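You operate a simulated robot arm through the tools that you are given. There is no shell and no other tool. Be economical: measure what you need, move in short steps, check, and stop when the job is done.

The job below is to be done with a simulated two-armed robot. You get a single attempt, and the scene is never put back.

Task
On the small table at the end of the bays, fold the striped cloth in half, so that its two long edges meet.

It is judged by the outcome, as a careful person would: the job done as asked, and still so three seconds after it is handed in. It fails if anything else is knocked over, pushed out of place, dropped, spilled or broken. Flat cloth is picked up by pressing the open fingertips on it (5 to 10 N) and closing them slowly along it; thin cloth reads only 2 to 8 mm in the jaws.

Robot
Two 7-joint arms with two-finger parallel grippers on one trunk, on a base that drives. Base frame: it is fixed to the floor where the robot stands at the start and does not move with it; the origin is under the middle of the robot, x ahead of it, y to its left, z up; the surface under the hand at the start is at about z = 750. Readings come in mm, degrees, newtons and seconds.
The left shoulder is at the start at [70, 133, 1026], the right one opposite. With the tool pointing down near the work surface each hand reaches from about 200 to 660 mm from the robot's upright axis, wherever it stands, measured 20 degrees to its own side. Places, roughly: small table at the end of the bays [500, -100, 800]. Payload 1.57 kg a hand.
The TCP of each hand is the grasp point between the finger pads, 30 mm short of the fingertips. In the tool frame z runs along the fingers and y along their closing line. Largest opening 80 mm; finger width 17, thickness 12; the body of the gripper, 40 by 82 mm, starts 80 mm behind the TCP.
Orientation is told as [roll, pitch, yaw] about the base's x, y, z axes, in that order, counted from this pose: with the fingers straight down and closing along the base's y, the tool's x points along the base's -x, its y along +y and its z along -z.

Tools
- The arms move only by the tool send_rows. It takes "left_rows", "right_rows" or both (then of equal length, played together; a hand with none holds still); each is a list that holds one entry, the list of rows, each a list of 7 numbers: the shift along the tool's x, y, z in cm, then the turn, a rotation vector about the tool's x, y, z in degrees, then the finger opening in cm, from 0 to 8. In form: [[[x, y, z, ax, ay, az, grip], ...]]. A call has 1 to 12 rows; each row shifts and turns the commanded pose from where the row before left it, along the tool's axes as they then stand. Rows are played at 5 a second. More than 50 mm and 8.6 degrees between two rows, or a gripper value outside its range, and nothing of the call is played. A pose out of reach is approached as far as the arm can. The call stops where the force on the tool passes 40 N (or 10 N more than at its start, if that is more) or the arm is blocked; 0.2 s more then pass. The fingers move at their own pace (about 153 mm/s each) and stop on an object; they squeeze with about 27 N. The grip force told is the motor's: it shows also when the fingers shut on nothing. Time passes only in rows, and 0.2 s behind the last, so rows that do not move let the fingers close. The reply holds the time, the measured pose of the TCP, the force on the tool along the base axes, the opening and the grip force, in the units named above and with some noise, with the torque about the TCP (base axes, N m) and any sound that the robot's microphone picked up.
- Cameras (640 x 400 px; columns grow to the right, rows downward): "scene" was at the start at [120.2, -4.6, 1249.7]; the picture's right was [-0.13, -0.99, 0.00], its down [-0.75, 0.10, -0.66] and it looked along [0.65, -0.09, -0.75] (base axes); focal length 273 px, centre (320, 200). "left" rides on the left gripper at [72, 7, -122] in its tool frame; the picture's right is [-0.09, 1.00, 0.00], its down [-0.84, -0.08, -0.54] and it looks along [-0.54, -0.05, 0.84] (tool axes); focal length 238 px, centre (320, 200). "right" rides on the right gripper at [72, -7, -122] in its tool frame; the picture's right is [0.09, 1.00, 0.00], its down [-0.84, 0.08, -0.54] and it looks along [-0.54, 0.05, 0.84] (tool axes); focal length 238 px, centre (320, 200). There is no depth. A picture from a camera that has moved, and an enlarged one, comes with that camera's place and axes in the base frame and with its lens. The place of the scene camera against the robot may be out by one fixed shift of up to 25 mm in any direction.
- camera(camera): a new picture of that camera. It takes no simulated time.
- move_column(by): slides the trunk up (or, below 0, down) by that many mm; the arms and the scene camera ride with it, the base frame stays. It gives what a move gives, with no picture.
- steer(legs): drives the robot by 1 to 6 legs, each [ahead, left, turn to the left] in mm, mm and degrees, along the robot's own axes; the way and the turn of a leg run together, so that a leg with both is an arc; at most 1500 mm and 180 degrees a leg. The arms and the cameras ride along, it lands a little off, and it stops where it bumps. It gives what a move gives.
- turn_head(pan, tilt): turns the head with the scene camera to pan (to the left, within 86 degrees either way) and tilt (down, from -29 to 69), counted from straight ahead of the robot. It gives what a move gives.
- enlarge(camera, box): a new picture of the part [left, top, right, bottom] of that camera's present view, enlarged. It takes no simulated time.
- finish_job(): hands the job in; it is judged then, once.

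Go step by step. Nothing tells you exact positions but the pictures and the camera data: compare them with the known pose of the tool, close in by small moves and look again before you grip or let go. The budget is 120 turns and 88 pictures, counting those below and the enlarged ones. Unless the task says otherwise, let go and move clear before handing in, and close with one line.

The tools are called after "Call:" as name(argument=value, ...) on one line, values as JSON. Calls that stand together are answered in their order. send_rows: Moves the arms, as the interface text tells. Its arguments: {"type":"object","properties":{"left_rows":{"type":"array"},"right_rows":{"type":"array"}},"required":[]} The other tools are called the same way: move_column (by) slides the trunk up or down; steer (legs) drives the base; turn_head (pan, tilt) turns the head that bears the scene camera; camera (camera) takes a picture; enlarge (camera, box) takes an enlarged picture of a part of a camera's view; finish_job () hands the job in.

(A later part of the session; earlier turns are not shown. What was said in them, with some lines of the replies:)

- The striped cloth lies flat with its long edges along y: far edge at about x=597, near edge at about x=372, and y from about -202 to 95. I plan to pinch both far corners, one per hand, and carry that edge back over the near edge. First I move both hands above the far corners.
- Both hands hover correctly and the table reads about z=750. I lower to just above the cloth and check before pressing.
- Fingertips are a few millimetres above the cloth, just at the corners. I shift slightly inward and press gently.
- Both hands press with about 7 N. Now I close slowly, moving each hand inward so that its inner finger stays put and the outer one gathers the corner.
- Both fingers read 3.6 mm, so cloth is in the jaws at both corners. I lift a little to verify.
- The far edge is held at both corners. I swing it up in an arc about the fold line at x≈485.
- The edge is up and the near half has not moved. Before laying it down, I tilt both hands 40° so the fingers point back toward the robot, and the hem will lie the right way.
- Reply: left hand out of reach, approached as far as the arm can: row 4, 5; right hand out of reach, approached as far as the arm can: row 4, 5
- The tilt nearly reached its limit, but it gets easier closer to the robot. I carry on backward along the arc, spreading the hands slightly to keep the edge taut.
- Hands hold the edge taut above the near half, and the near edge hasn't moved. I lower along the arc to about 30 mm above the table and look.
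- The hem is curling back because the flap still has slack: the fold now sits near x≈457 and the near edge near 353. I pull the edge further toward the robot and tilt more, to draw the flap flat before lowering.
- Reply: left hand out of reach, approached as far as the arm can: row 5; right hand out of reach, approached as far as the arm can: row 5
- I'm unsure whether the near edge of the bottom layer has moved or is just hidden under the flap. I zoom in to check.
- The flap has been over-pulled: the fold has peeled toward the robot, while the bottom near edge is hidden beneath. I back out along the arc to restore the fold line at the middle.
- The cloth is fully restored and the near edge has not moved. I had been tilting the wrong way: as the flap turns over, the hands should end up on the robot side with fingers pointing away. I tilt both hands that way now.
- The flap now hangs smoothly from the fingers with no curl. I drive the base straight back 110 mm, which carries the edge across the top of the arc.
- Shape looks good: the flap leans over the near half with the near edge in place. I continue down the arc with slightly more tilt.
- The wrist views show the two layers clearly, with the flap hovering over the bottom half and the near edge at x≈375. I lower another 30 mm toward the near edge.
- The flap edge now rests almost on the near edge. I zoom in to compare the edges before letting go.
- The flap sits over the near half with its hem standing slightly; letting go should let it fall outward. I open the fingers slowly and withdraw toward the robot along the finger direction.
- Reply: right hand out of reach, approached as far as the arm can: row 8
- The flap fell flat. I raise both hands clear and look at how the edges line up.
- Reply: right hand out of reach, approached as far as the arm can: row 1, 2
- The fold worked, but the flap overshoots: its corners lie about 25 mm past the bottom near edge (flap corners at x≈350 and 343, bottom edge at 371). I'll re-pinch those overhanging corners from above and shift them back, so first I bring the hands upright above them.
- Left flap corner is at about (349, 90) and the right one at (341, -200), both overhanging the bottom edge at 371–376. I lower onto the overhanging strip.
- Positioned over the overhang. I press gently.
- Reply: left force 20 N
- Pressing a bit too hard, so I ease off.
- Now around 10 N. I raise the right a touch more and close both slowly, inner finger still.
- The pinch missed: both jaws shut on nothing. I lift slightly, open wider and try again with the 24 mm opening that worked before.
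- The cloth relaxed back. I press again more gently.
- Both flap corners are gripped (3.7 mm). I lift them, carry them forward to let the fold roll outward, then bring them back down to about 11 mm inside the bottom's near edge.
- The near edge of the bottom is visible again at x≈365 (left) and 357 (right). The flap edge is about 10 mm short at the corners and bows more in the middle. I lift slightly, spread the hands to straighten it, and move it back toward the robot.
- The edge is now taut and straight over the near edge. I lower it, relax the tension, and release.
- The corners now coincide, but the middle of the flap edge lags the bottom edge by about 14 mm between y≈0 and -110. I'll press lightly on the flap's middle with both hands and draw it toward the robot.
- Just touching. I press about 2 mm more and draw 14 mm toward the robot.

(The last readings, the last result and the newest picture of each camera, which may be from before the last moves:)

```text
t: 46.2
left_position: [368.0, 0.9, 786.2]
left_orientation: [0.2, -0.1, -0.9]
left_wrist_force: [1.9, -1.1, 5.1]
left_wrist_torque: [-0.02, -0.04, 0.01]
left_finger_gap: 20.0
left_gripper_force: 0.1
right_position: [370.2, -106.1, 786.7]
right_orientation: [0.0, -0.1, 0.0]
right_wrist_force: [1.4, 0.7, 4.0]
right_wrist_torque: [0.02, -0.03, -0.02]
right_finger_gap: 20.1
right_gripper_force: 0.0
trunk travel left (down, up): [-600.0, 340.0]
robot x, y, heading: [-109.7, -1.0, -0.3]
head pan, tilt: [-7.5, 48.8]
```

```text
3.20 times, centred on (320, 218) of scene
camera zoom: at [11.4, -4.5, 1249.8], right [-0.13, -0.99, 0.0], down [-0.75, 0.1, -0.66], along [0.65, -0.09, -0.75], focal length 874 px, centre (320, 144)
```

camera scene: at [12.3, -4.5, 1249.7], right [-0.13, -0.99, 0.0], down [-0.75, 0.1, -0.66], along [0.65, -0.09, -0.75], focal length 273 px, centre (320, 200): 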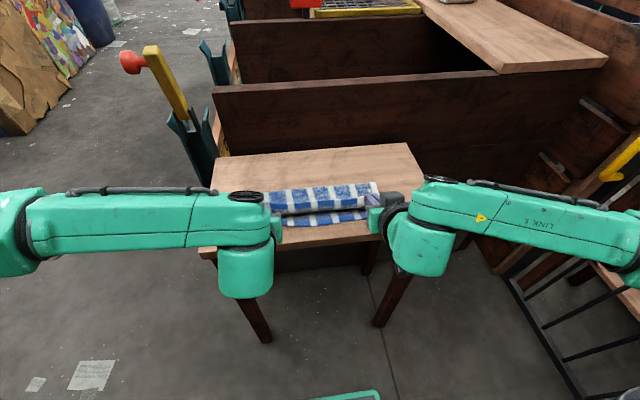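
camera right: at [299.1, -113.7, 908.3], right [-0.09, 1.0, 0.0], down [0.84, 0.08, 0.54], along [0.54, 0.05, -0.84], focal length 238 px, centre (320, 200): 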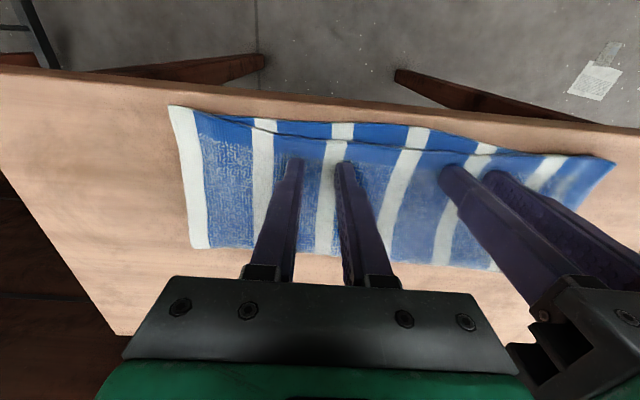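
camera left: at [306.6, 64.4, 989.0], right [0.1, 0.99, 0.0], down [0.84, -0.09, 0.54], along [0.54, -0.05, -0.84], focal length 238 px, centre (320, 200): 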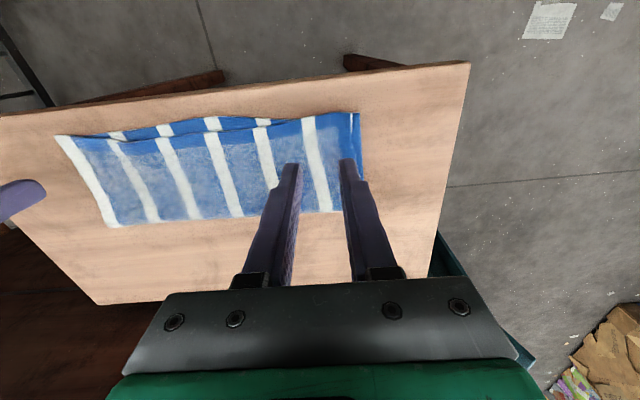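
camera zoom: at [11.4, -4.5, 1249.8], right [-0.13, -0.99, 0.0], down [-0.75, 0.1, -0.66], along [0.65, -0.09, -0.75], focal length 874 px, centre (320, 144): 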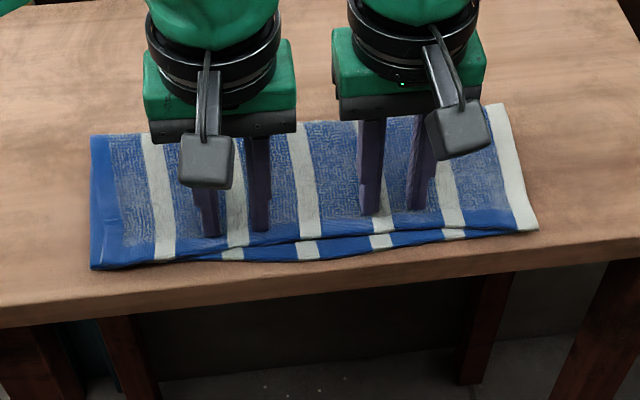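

The layers moved together, so the gap of about 11 mm in the middle remains (bottom edge x≈339, flap edge ≈350). Instead I'll go in front of the cloth with fingertips just above the table and nudge the protruding bottom edge back under the flap edge.

Call:
send_rows(left_rows=[[[0, 0, -1.5, 0, 0, 0, 2.0], [0, 0, -2.0, 0, 0, 0, 5.0], [2.1, 0, 0, 0, 0, 0, 5.0], [2.0, 0, 0, 0, 0, 0, 5.0], [0, 0, 2.0, 0, 0, 0, 5.0], [0, 0, 0, 0, 0, 0, 5.0]]], right_rows=[[[0, 0, -1.5, 0, 0, 0, 2.0], [0, 0, -2.0, 0, 0, 0, 5.0], [2.2, 0, 0, 0, 0, 0, 5.0], [2.1, 0, 0, 0, 0, 0, 5.0], [0, 0, 2.0, 0, 0, 0, 5.0], [0, 0, 0, 0, 0, 0, 5.0]]])

Call:
camera(camera="left")

Call:
camera(camera="right")

```text
t: 47.6
left_position: [326.0, 1.6, 801.3]
left_orientation: [0.2, -0.1, -0.7]
left_wrist_force: [0.5, 0.0, -0.2]
left_wrist_torque: [-0.01, -0.03, -0.04]
left_finger_gap: 50.1
left_gripper_force: 0.1
right_position: [328.2, -106.7, 802.1]
right_orientation: [0.0, -0.1, 0.1]
right_wrist_force: [0.7, -0.2, 0.0]
right_wrist_torque: [-0.02, -0.01, 0.0]
right_finger_gap: 49.9
right_gripper_force: 0.0
trunk travel left (down, up): [-600.0, 340.0]
robot x, y, heading: [-110.3, 1.8, 0.1]
head pan, tilt: [-7.5, 48.8]
```

```text
20 pictures are left
camera left: at [256.4, 7.5, 922.5], right [0.1, 0.99, 0.0], down [0.83, -0.09, 0.54], along [0.54, -0.05, -0.84], focal length 238 px, centre (320, 200)
```

left: 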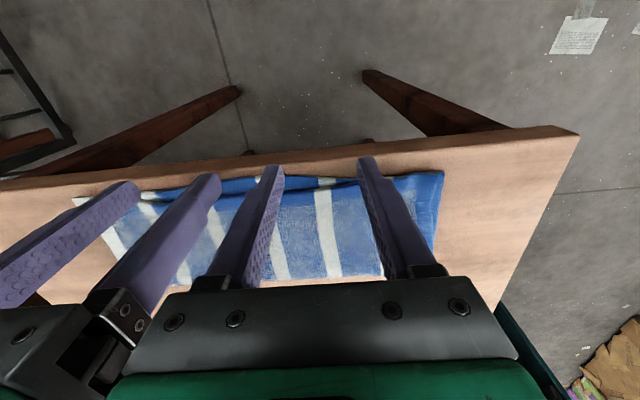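

```text
19 pictures are left
camera right: at [255.7, -114.7, 922.4], right [-0.09, 1.0, 0.0], down [0.84, 0.08, 0.54], along [0.54, 0.05, -0.84], focal length 238 px, centre (320, 200)
```

right: 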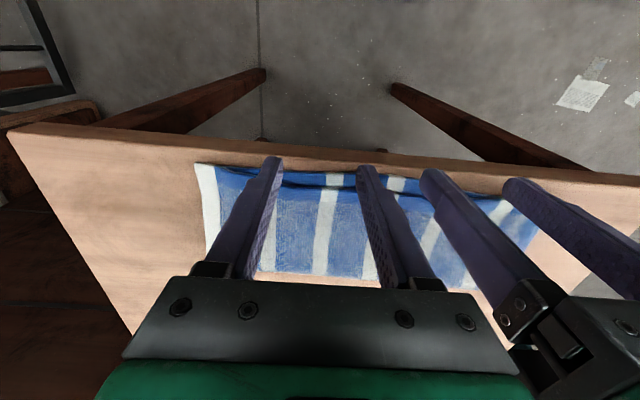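

Fingertips are just in front of the bottom edge (x≈338 in the middle, flap edge ≈351). I lower near the table and nudge forward in small steps.

Call:
send_rows(left_rows=[[[0, 0, 1.0, 0, 0, 0, 5.0], [0, 0, 0.95, 0, 0, 0, 5.0], [-0.3, 0, 0, 0, 0, 0, 5.0], [-0.3, 0, 0, 0, 0, 0, 5.0], [-0.3, 0, 0, 0, 0, 0, 5.0], [-0.3, 0, 0, 0, 0, 0, 5.0], [0, 0, 0, 0, 0, 0, 5.0]]], right_rows=[[[0, 0, 1.0, 0, 0, 0, 5.0], [0, 0, 1.0, 0, 0, 0, 5.0], [-0.3, 0, 0, 0, 0, 0, 5.0], [-0.3, 0, 0, 0, 0, 0, 5.0], [-0.3, 0, 0, 0, 0, 0, 5.0], [-0.3, 0, 0, 0, 0, 0, 5.0], [0, 0, 0, 0, 0, 0, 5.0]]])

Call:
camera(camera="right")

Call:
camera(camera="left")

```text
t: 49.2
left_position: [338.3, 2.8, 783.1]
left_orientation: [0.2, -0.2, -0.8]
left_wrist_force: [-0.3, 0.8, -0.6]
left_wrist_torque: [0.01, -0.01, 0.01]
left_finger_gap: 49.9
left_gripper_force: 0.1
right_position: [339.7, -105.1, 781.4]
right_orientation: [0.0, -0.2, 0.0]
right_wrist_force: [-3.4, -0.1, 7.9]
right_wrist_torque: [0.33, -0.04, 0.07]
right_finger_gap: 50.2
right_gripper_force: 0.0
trunk travel left (down, up): [-600.0, 340.0]
robot x, y, heading: [-109.0, 2.2, -0.2]
head pan, tilt: [-7.5, 48.8]
```

```text
18 pictures are left
camera right: at [267.3, -113.6, 903.6], right [-0.09, 1.0, 0.0], down [0.83, 0.08, 0.55], along [0.54, 0.05, -0.84], focal length 238 px, centre (320, 200)
```

right: 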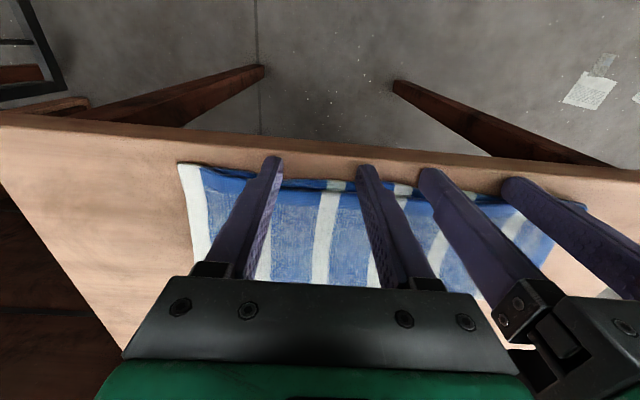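

```text
17 pictures are left
camera left: at [267.8, 7.9, 903.9], right [0.11, 0.99, 0.0], down [0.83, -0.09, 0.54], along [0.54, -0.05, -0.84], focal length 238 px, centre (320, 200)
```

left: 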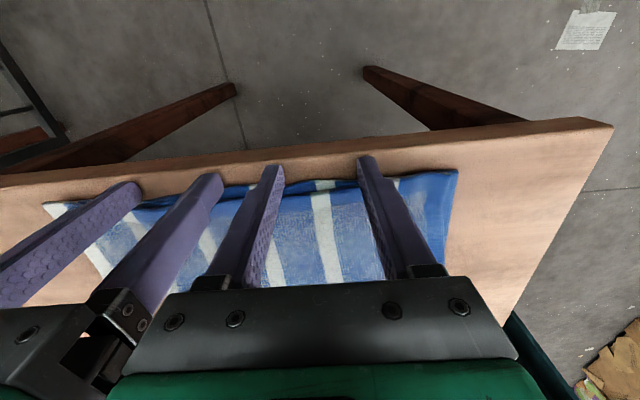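

The right side gap is narrowing. I push a few millimetres more, easing the right hand off the table slightly.

Call:
send_rows(left_rows=[[[-0.2, 0, 0.1, 0, 0, 0, 5.0], [-0.2, 0, 0, 0, 0, 0, 5.0], [-0.2, 0, 0, 0, 0, 0, 5.0], [0, 0, 0, 0, 0, 0, 5.0]]], right_rows=[[[-0.2, 0, -0.1, 0, 0, 0, 5.0], [-0.2, 0, 0, 0, 0, 0, 5.0], [-0.1, 0, 0, 0, 0, 0, 5.0], [0, 0, 0, 0, 0, 0, 5.0]]])

Call:
enlarge(camera="right", box=[170, 130, 490, 310])

Call:
enlarge(camera="scene", box=[220, 155, 420, 280])

```text
t: 50.2
left_position: [345.2, 1.4, 780.9]
left_orientation: [0.2, -0.2, -0.7]
left_wrist_force: [-0.9, -0.8, 0.8]
left_wrist_torque: [0.01, 0.0, 0.01]
left_finger_gap: 50.1
left_gripper_force: 0.1
right_position: [344.6, -105.3, 782.0]
right_orientation: [-0.1, -0.2, 0.0]
right_wrist_force: [-0.9, -0.3, 6.3]
right_wrist_torque: [0.19, -0.01, 0.07]
right_finger_gap: 49.5
right_gripper_force: 0.0
trunk travel left (down, up): [-600.0, 340.0]
robot x, y, heading: [-108.4, 0.2, -0.1]
head pan, tilt: [-7.5, 48.8]
```

```text
2.00 times, centred on (330, 220) of right
camera zoom: at [272.3, -113.3, 903.8], right [-0.09, 1.0, 0.0], down [0.84, 0.08, 0.54], along [0.54, 0.05, -0.84], focal length 477 px, centre (300, 160)
```

zoom: 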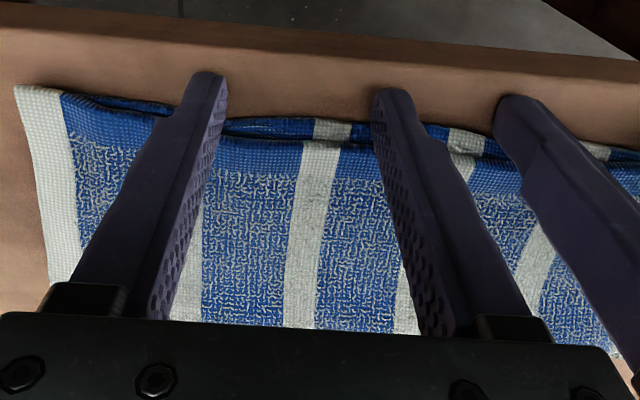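

```text
3.20 times, centred on (320, 218) of scene
camera zoom: at [10.8, -4.5, 1249.9], right [-0.13, -0.99, 0.0], down [-0.75, 0.1, -0.66], along [0.65, -0.09, -0.75], focal length 874 px, centre (320, 144)
```

zoom: 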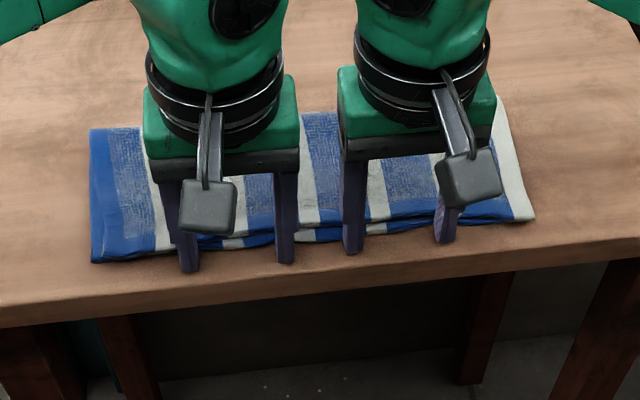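

The gap is down to about 6 mm. One more small push, then I retreat and check.

Call:
send_rows(left_rows=[[[-0.2, 0, 0, 0, 0, 0, 5.0], [-0.2, 0, 0, 0, 0, 0, 5.0], [1.0, 0, 0, 0, 0, 0, 5.0], [1.0, 0, -1.0, 0, 0, 0, 5.0], [0, 0, -3.0, 0, 0, 0, 5.0], [0, 0, -4.0, 0, 0, 0, 5.0], [0, 0, -4.0, 0, 0, 0, 5.0], [0, 4.0, 0, 0, 0, 0, 5.0], [0, 4.0, 0, 0, 0, 0, 5.0], [0, 0, 0, 0, 0, 0, 5.0]]], right_rows=[[[-0.2, 0, 0, 0, 0, 0, 5.0], [-0.2, 0, 0, 0, 0, 0, 5.0], [1.0, 0, 0, 0, 0, 0, 5.0], [1.0, 0, -1.0, 0, 0, 0, 5.0], [0, 0, -3.0, 0, 0, 0, 5.0], [0, 0, -4.0, 0, 0, 0, 5.0], [0, 0, -4.0, 0, 0, 0, 5.0], [0, -4.0, 0, 0, 0, 0, 5.0], [0, -4.0, 0, 0, 0, 0, 5.0], [0, 0, 0, 0, 0, 0, 5.0]]])

Call:
enlarge(camera="scene", box=[220, 155, 420, 280])

Call:
camera(camera="left")

```text
t: 52.4
left_position: [330.7, 85.4, 901.9]
left_orientation: [0.3, 0.0, -0.7]
left_wrist_force: [-0.7, 0.4, -0.2]
left_wrist_torque: [0.01, 0.0, 0.0]
left_finger_gap: 50.4
left_gripper_force: 0.1
right_position: [329.3, -187.5, 902.8]
right_orientation: [0.0, -0.1, 0.0]
right_wrist_force: [-0.2, -0.4, -0.7]
right_wrist_torque: [0.0, 0.03, -0.01]
right_finger_gap: 50.0
right_gripper_force: 0.1
trunk travel left (down, up): [-600.0, 340.0]
robot x, y, heading: [-107.6, -4.8, -0.1]
head pan, tilt: [-7.5, 48.8]
```

```text
3.20 times, centred on (320, 218) of scene
camera zoom: at [12.7, -4.7, 1249.6], right [-0.13, -0.99, 0.0], down [-0.75, 0.1, -0.66], along [0.65, -0.09, -0.75], focal length 874 px, centre (320, 144)
```

zoom: 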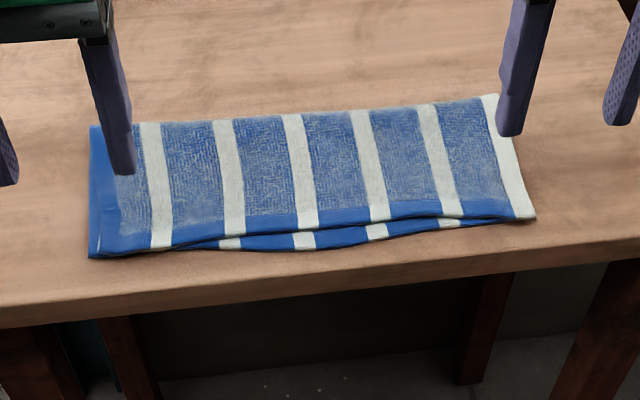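

```text
13 pictures are left
camera left: at [260.4, 91.3, 1023.0], right [0.11, 0.99, 0.0], down [0.83, -0.09, 0.54], along [0.54, -0.05, -0.84], focal length 238 px, centre (320, 200)
```

left: 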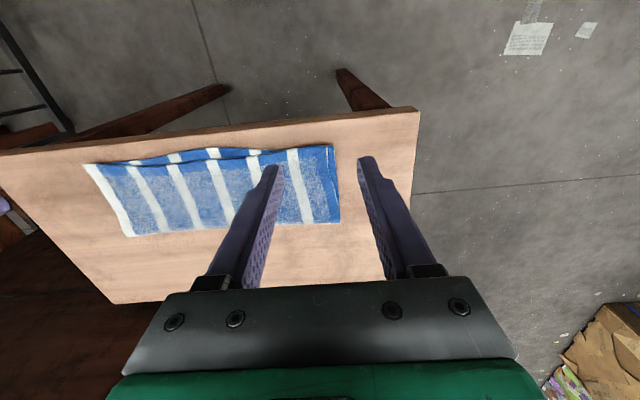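

The edge sprang back: corners coincide, but in the middle the flap is about 14 mm short. I'll pinch the flap itself at two inner points, lift it off the bottom layer and draw it forward.

Call:
send_rows(left_rows=[[[-2.05, -4.25, 0, 0, 0, 0, 2.6], [-2.05, -4.25, 0, 0, 0, 0, 2.6], [0, 0, 3.5, 0, 0, 0, 2.6], [0, 0, 3.5, 0, 0, 0, 2.6], [0, 0, 3.0, 0, 0, 0, 2.6], [0, 0, 1.1, 0, 0, 0, 2.6], [0, 0, 0.2, 0, 0, 0, 2.6], [0, 0, 0, 0, 0, 0, 2.6]]], right_rows=[[[-2.2, 4.0, 0, 0, 0, 0, 2.6], [-2.2, 4.0, 0, 0, 0, 0, 2.6], [0, 0, 3.5, 0, 0, 0, 2.6], [0, 0, 3.5, 0, 0, 0, 2.6], [0, 0, 3.0, 0, 0, 0, 2.6], [0, 0, 1.1, 0, 0, 0, 2.6], [0, 0, 0.2, 0, 0, 0, 2.6], [0, 0, 0, 0, 0, 0, 2.6]]])

Call:
enlarge(camera="right", box=[170, 80, 490, 280])

```text
t: 54.2
left_position: [371.2, -1.9, 785.7]
left_orientation: [0.2, -0.1, -0.7]
left_wrist_force: [-0.3, 1.2, 4.1]
left_wrist_torque: [0.04, -0.02, -0.01]
left_finger_gap: 25.8
left_gripper_force: 0.1
right_position: [374.8, -104.2, 789.0]
right_orientation: [0.0, -0.1, 0.0]
right_wrist_force: [0.2, 0.5, 0.0]
right_wrist_torque: [-0.02, -0.03, -0.02]
right_finger_gap: 25.9
right_gripper_force: 0.1
trunk travel left (down, up): [-600.0, 340.0]
robot x, y, heading: [-107.3, -2.3, 0.2]
head pan, tilt: [-7.5, 48.8]
```

```text
2.00 times, centred on (330, 180) of right
camera zoom: at [302.3, -112.3, 911.2], right [-0.09, 1.0, 0.0], down [0.84, 0.08, 0.54], along [0.54, 0.05, -0.84], focal length 477 px, centre (300, 240)
```

zoom: 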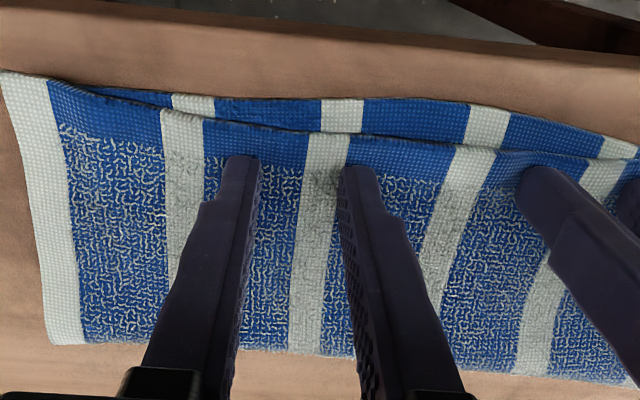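

The gap is about 10 mm here. I press a bit more and close both hands slowly.

Call:
send_rows(left_rows=[[[0, 0, 0.05, 0, 0, 0, 2.6], [0, 0, 0, 0, 0, 0, 2.4], [0, 0, 0, 0, 0, 0, 2.1], [0, 0, 0, 0, 0, 0, 1.8], [0, 0, 0, 0, 0, 0, 1.5], [0, 0, 0, 0, 0, 0, 1.2], [0, 0, 0, 0, 0, 0, 0.9], [0, 0, 0, 0, 0, 0, 0.6], [0, 0, 0, 0, 0, 0, 0.3], [0, 0, 0, 0, 0, 0, 0], [0, 0, 0, 0, 0, 0, 0]]], right_rows=[[[0, 0, 0.3, 0, 0, 0, 2.6], [0, 0, 0, 0, 0, 0, 2.4], [0, 0, 0, 0, 0, 0, 2.1], [0, 0, 0, 0, 0, 0, 1.8], [0, 0, 0, 0, 0, 0, 1.5], [0, 0, 0, 0, 0, 0, 1.2], [0, 0, 0, 0, 0, 0, 0.9], [0, 0, 0, 0, 0, 0, 0.6], [0, 0, 0, 0, 0, 0, 0.3], [0, 0, 0, 0, 0, 0, 0], [0, 0, 0, 0, 0, 0, 0]]])

Call:
enlarge(camera="right", box=[170, 80, 490, 280])

```text
t: 56.6
left_position: [369.4, -3.2, 786.6]
left_orientation: [0.0, -0.2, -0.8]
left_wrist_force: [0.1, -10.7, 2.9]
left_wrist_torque: [-0.33, -0.02, -0.05]
left_finger_gap: 3.9
left_gripper_force: 24.4
right_position: [373.8, -103.0, 786.6]
right_orientation: [0.2, -0.2, 0.2]
right_wrist_force: [1.6, 10.8, 3.5]
right_wrist_torque: [0.28, -0.01, -0.03]
right_finger_gap: 3.7
right_gripper_force: 24.4
trunk travel left (down, up): [-600.0, 340.0]
robot x, y, heading: [-110.1, 2.0, -0.3]
head pan, tilt: [-7.5, 48.8]
```

```text
2.00 times, centred on (330, 180) of right
camera zoom: at [301.7, -112.1, 908.5], right [-0.09, 1.0, 0.0], down [0.83, 0.08, 0.54], along [0.54, 0.05, -0.84], focal length 477 px, centre (300, 240)
```

zoom: 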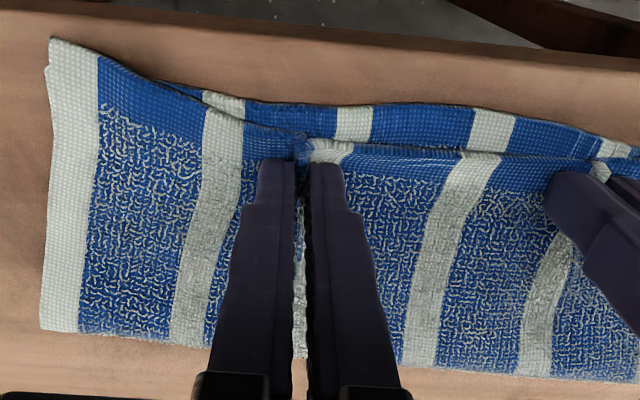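

Both pinches hold the flap, but it is stretched taut between the hands. I relax the tension, lift about 10 mm, draw 12 mm forward, lower, and open slowly with the hands spreading back.

Call:
send_rows(left_rows=[[[0, -0.3, -0.3, 0, 0, 0, 0], [0, -0.3, -0.7, 0, 0, 0, 0], [0.4, 0, -0.3, 0, 0, 0, 0], [0.4, 0, 0, 0, 0, 0, 0], [0.4, 0, 0, 0, 0, 0, 0], [0, 0, 0.8, 0, 0, 0, 0], [0, 0, 0, 0, 0, 0, 0]]], right_rows=[[[0, 0.3, -0.3, 0, 0, 0, 0], [0, 0.3, -0.7, 0, 0, 0, 0], [0.4, 0, -0.3, 0, 0, 0, 0], [0.4, 0, 0, 0, 0, 0, 0], [0.4, 0, 0, 0, 0, 0, 0], [0, 0, 0.8, 0, 0, 0, 0], [0, 0, 0, 0, 0, 0, 0]]])

Call:
enlarge(camera="right", box=[170, 80, 490, 280])

Call:
enlarge(camera="scene", box=[220, 155, 420, 280])

```text
t: 58.2
left_position: [358.3, -9.6, 791.6]
left_orientation: [0.2, -0.1, -0.7]
left_wrist_force: [-0.8, 0.8, 0.9]
left_wrist_torque: [0.0, 0.0, -0.03]
left_finger_gap: 3.7
left_gripper_force: 24.5
right_position: [363.3, -99.1, 791.3]
right_orientation: [0.0, 0.0, 0.1]
right_wrist_force: [-0.4, 0.5, 0.0]
right_wrist_torque: [0.0, 0.01, -0.01]
right_finger_gap: 3.5
right_gripper_force: 23.9
trunk travel left (down, up): [-600.0, 340.0]
robot x, y, heading: [-105.3, 0.1, 0.1]
head pan, tilt: [-7.5, 48.8]
```

```text
2.00 times, centred on (330, 180) of right
camera zoom: at [290.6, -106.1, 912.5], right [-0.09, 1.0, 0.0], down [0.84, 0.08, 0.54], along [0.54, 0.05, -0.84], focal length 477 px, centre (300, 240)
```

zoom: 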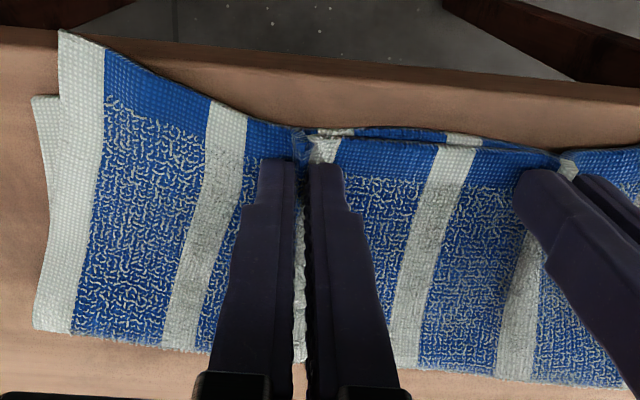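

```text
3.20 times, centred on (320, 218) of scene
camera zoom: at [11.9, -4.5, 1249.7], right [-0.13, -0.99, 0.0], down [-0.75, 0.1, -0.66], along [0.65, -0.09, -0.75], focal length 874 px, centre (320, 144)
```

zoom: 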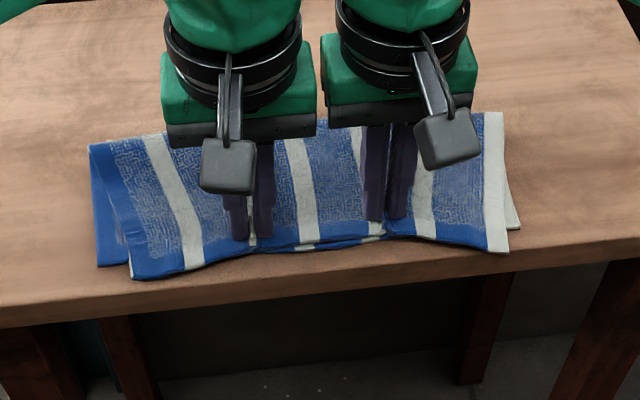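

Now the middle aligns but the corners lead by about 12 mm, so I split the difference: back off 6 mm, press down, and open with the fingers pressed so they spread the gathers out.

Call:
send_rows(left_rows=[[[-0.6, 0, -0.3, 0, 0, 0, 0], [0, 0, 0.8, 0, 0, 0, 0], [0, 0.1, 0.1, 0, 0, 0, 0.5], [0, 0.1, 0, 0, 0, 0, 0.9], [0, 0.1, 0, 0, 0, 0, 1.3], [0, 0.1, 0, 0, 0, 0, 1.7], [0, 0.1, 0, 0, 0, 0, 2.1], [0, 0.1, 0, 0, 0, 0, 2.6], [0, 0, 0, 0, 0, 0, 2.8], [0, 0, -1.5, 0, 0, 0, 2.8], [0, 0, -4, 0, 0, 0, 2.8], [0, 0, -4, 0, 0, 0, 2.8]]], right_rows=[[[-0.6, 0, -0.3, 0, 0, 0, 0], [0, 0, 0.8, 0, 0, 0, 0], [0, -0.1, 0.1, 0, 0, 0, 0.5], [0, -0.1, 0, 0, 0, 0, 0.9], [0, -0.1, 0, 0, 0, 0, 1.3], [0, -0.1, 0, 0, 0, 0, 1.7], [0, -0.1, 0, 0, 0, 0, 2.1], [0, -0.1, 0, 0, 0, 0, 2.6], [0, 0, 0, 0, 0, 0, 2.8], [0, 0, -1.5, 0, 0, 0, 2.8], [0, 0, -4, 0, 0, 0, 2.8], [0, 0, -4, 0, 0, 0, 2.8]]])

Call:
enlarge(camera="scene", box=[220, 155, 420, 280])

```text
t: 60.8
left_position: [362.1, -3.4, 880.9]
left_orientation: [0.2, -0.2, -0.6]
left_wrist_force: [-0.5, -0.3, 0.7]
left_wrist_torque: [-0.03, -0.02, 0.02]
left_finger_gap: 28.1
left_gripper_force: 0.1
right_position: [366.3, -106.3, 881.7]
right_orientation: [0.0, 0.0, 0.0]
right_wrist_force: [0.6, -0.5, -0.1]
right_wrist_torque: [0.0, -0.03, 0.03]
right_finger_gap: 27.9
right_gripper_force: 0.1
trunk travel left (down, up): [-600.0, 340.0]
robot x, y, heading: [-109.0, -2.4, -0.2]
head pan, tilt: [-7.5, 48.8]
```

```text
3.20 times, centred on (320, 218) of scene
camera zoom: at [11.2, -4.5, 1249.7], right [-0.13, -0.99, 0.0], down [-0.75, 0.1, -0.66], along [0.65, -0.09, -0.75], focal length 874 px, centre (320, 144)
```

zoom: 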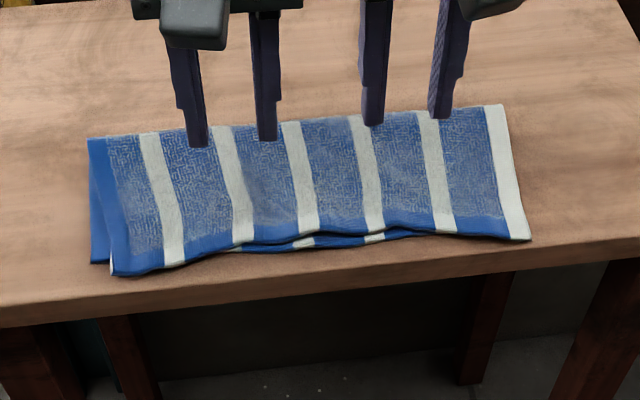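

The edges now meet within about 10 mm all along, and the cloth lies flat in two layers. I move the hands further clear and take a last look.

Call:
send_rows(left_rows=[[[0, 3, -3, 0, 0, 0, 2.8], [0, 3, -3, 0, 0, 0, 2.8], [0, 3, -2, 0, 0, 0, 2.8], [0, 3, 0, 0, 0, 0, 2.8], [0, 3, 0, 0, 0, 0, 2.8], [0, 0, 0, 0, 0, 0, 2.8]]], right_rows=[[[0, -3, -3, 0, 0, 0, 2.8], [0, -3, -3, 0, 0, 0, 2.8], [0, -3, -2, 0, 0, 0, 2.8], [0, -3, 0, 0, 0, 0, 2.8], [0, -3, 0, 0, 0, 0, 2.8], [0, 0, 0, 0, 0, 0, 2.8]]])

Call:
camera(camera="scene")

Call:
enlarge(camera="scene", box=[220, 155, 420, 280])

```text
t: 62.2
left_position: [365.5, 144.6, 960.6]
left_orientation: [0.3, -0.1, -0.7]
left_wrist_force: [0.4, 1.6, -0.6]
left_wrist_torque: [0.02, -0.01, 0.01]
left_finger_gap: 27.9
left_gripper_force: 0.1
right_position: [367.7, -255.5, 961.4]
right_orientation: [-0.1, -0.1, 0.0]
right_wrist_force: [0.6, 0.3, 0.3]
right_wrist_torque: [0.01, -0.03, 0.01]
right_finger_gap: 27.9
right_gripper_force: 0.2
trunk travel left (down, up): [-600.0, 340.0]
robot x, y, heading: [-109.2, -0.8, -0.0]
head pan, tilt: [-7.5, 48.8]
```

```text
7 pictures are left
camera scene: at [12.4, -4.6, 1249.7], right [-0.13, -0.99, 0.0], down [-0.75, 0.1, -0.66], along [0.65, -0.09, -0.75], focal length 273 px, centre (320, 200)
```

scene: 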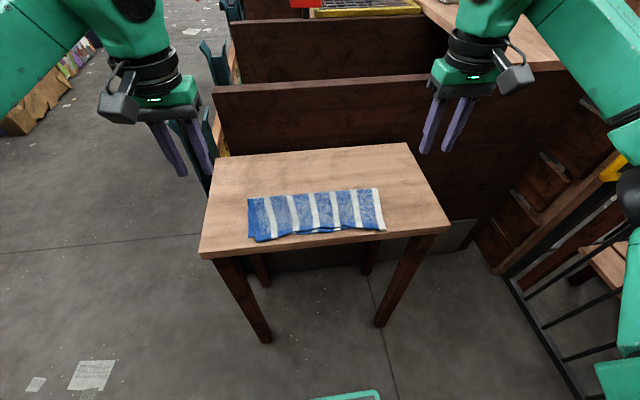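

```text
3.20 times, centred on (320, 218) of scene
camera zoom: at [12.4, -4.6, 1249.7], right [-0.13, -0.99, 0.0], down [-0.75, 0.1, -0.66], along [0.65, -0.09, -0.75], focal length 874 px, centre (320, 144)
```

zoom: 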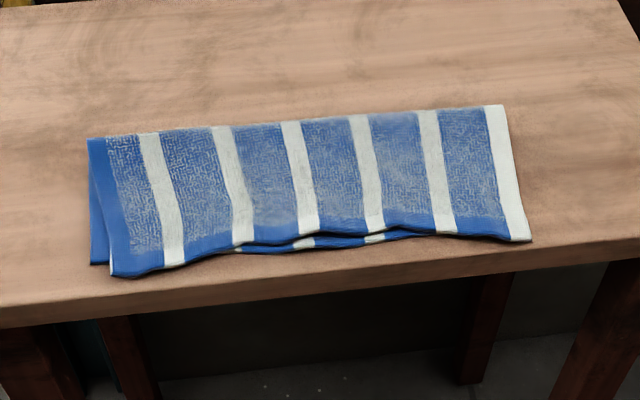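

The cloth lies folded in half with its long edges together to within about a centimetre, the hands are clear, and nothing else was disturbed. I hand in the job.

Call:
finish_job()

```text
The job is handed in.
```

The striped cloth is folded in half on the small table. Its two long edges meet to within about 1 cm; the left corner of the upper layer also sits about 1 cm in from the side. The cloth ended up slightly nearer the robot's side of the table than it started, and nothing else was moved.
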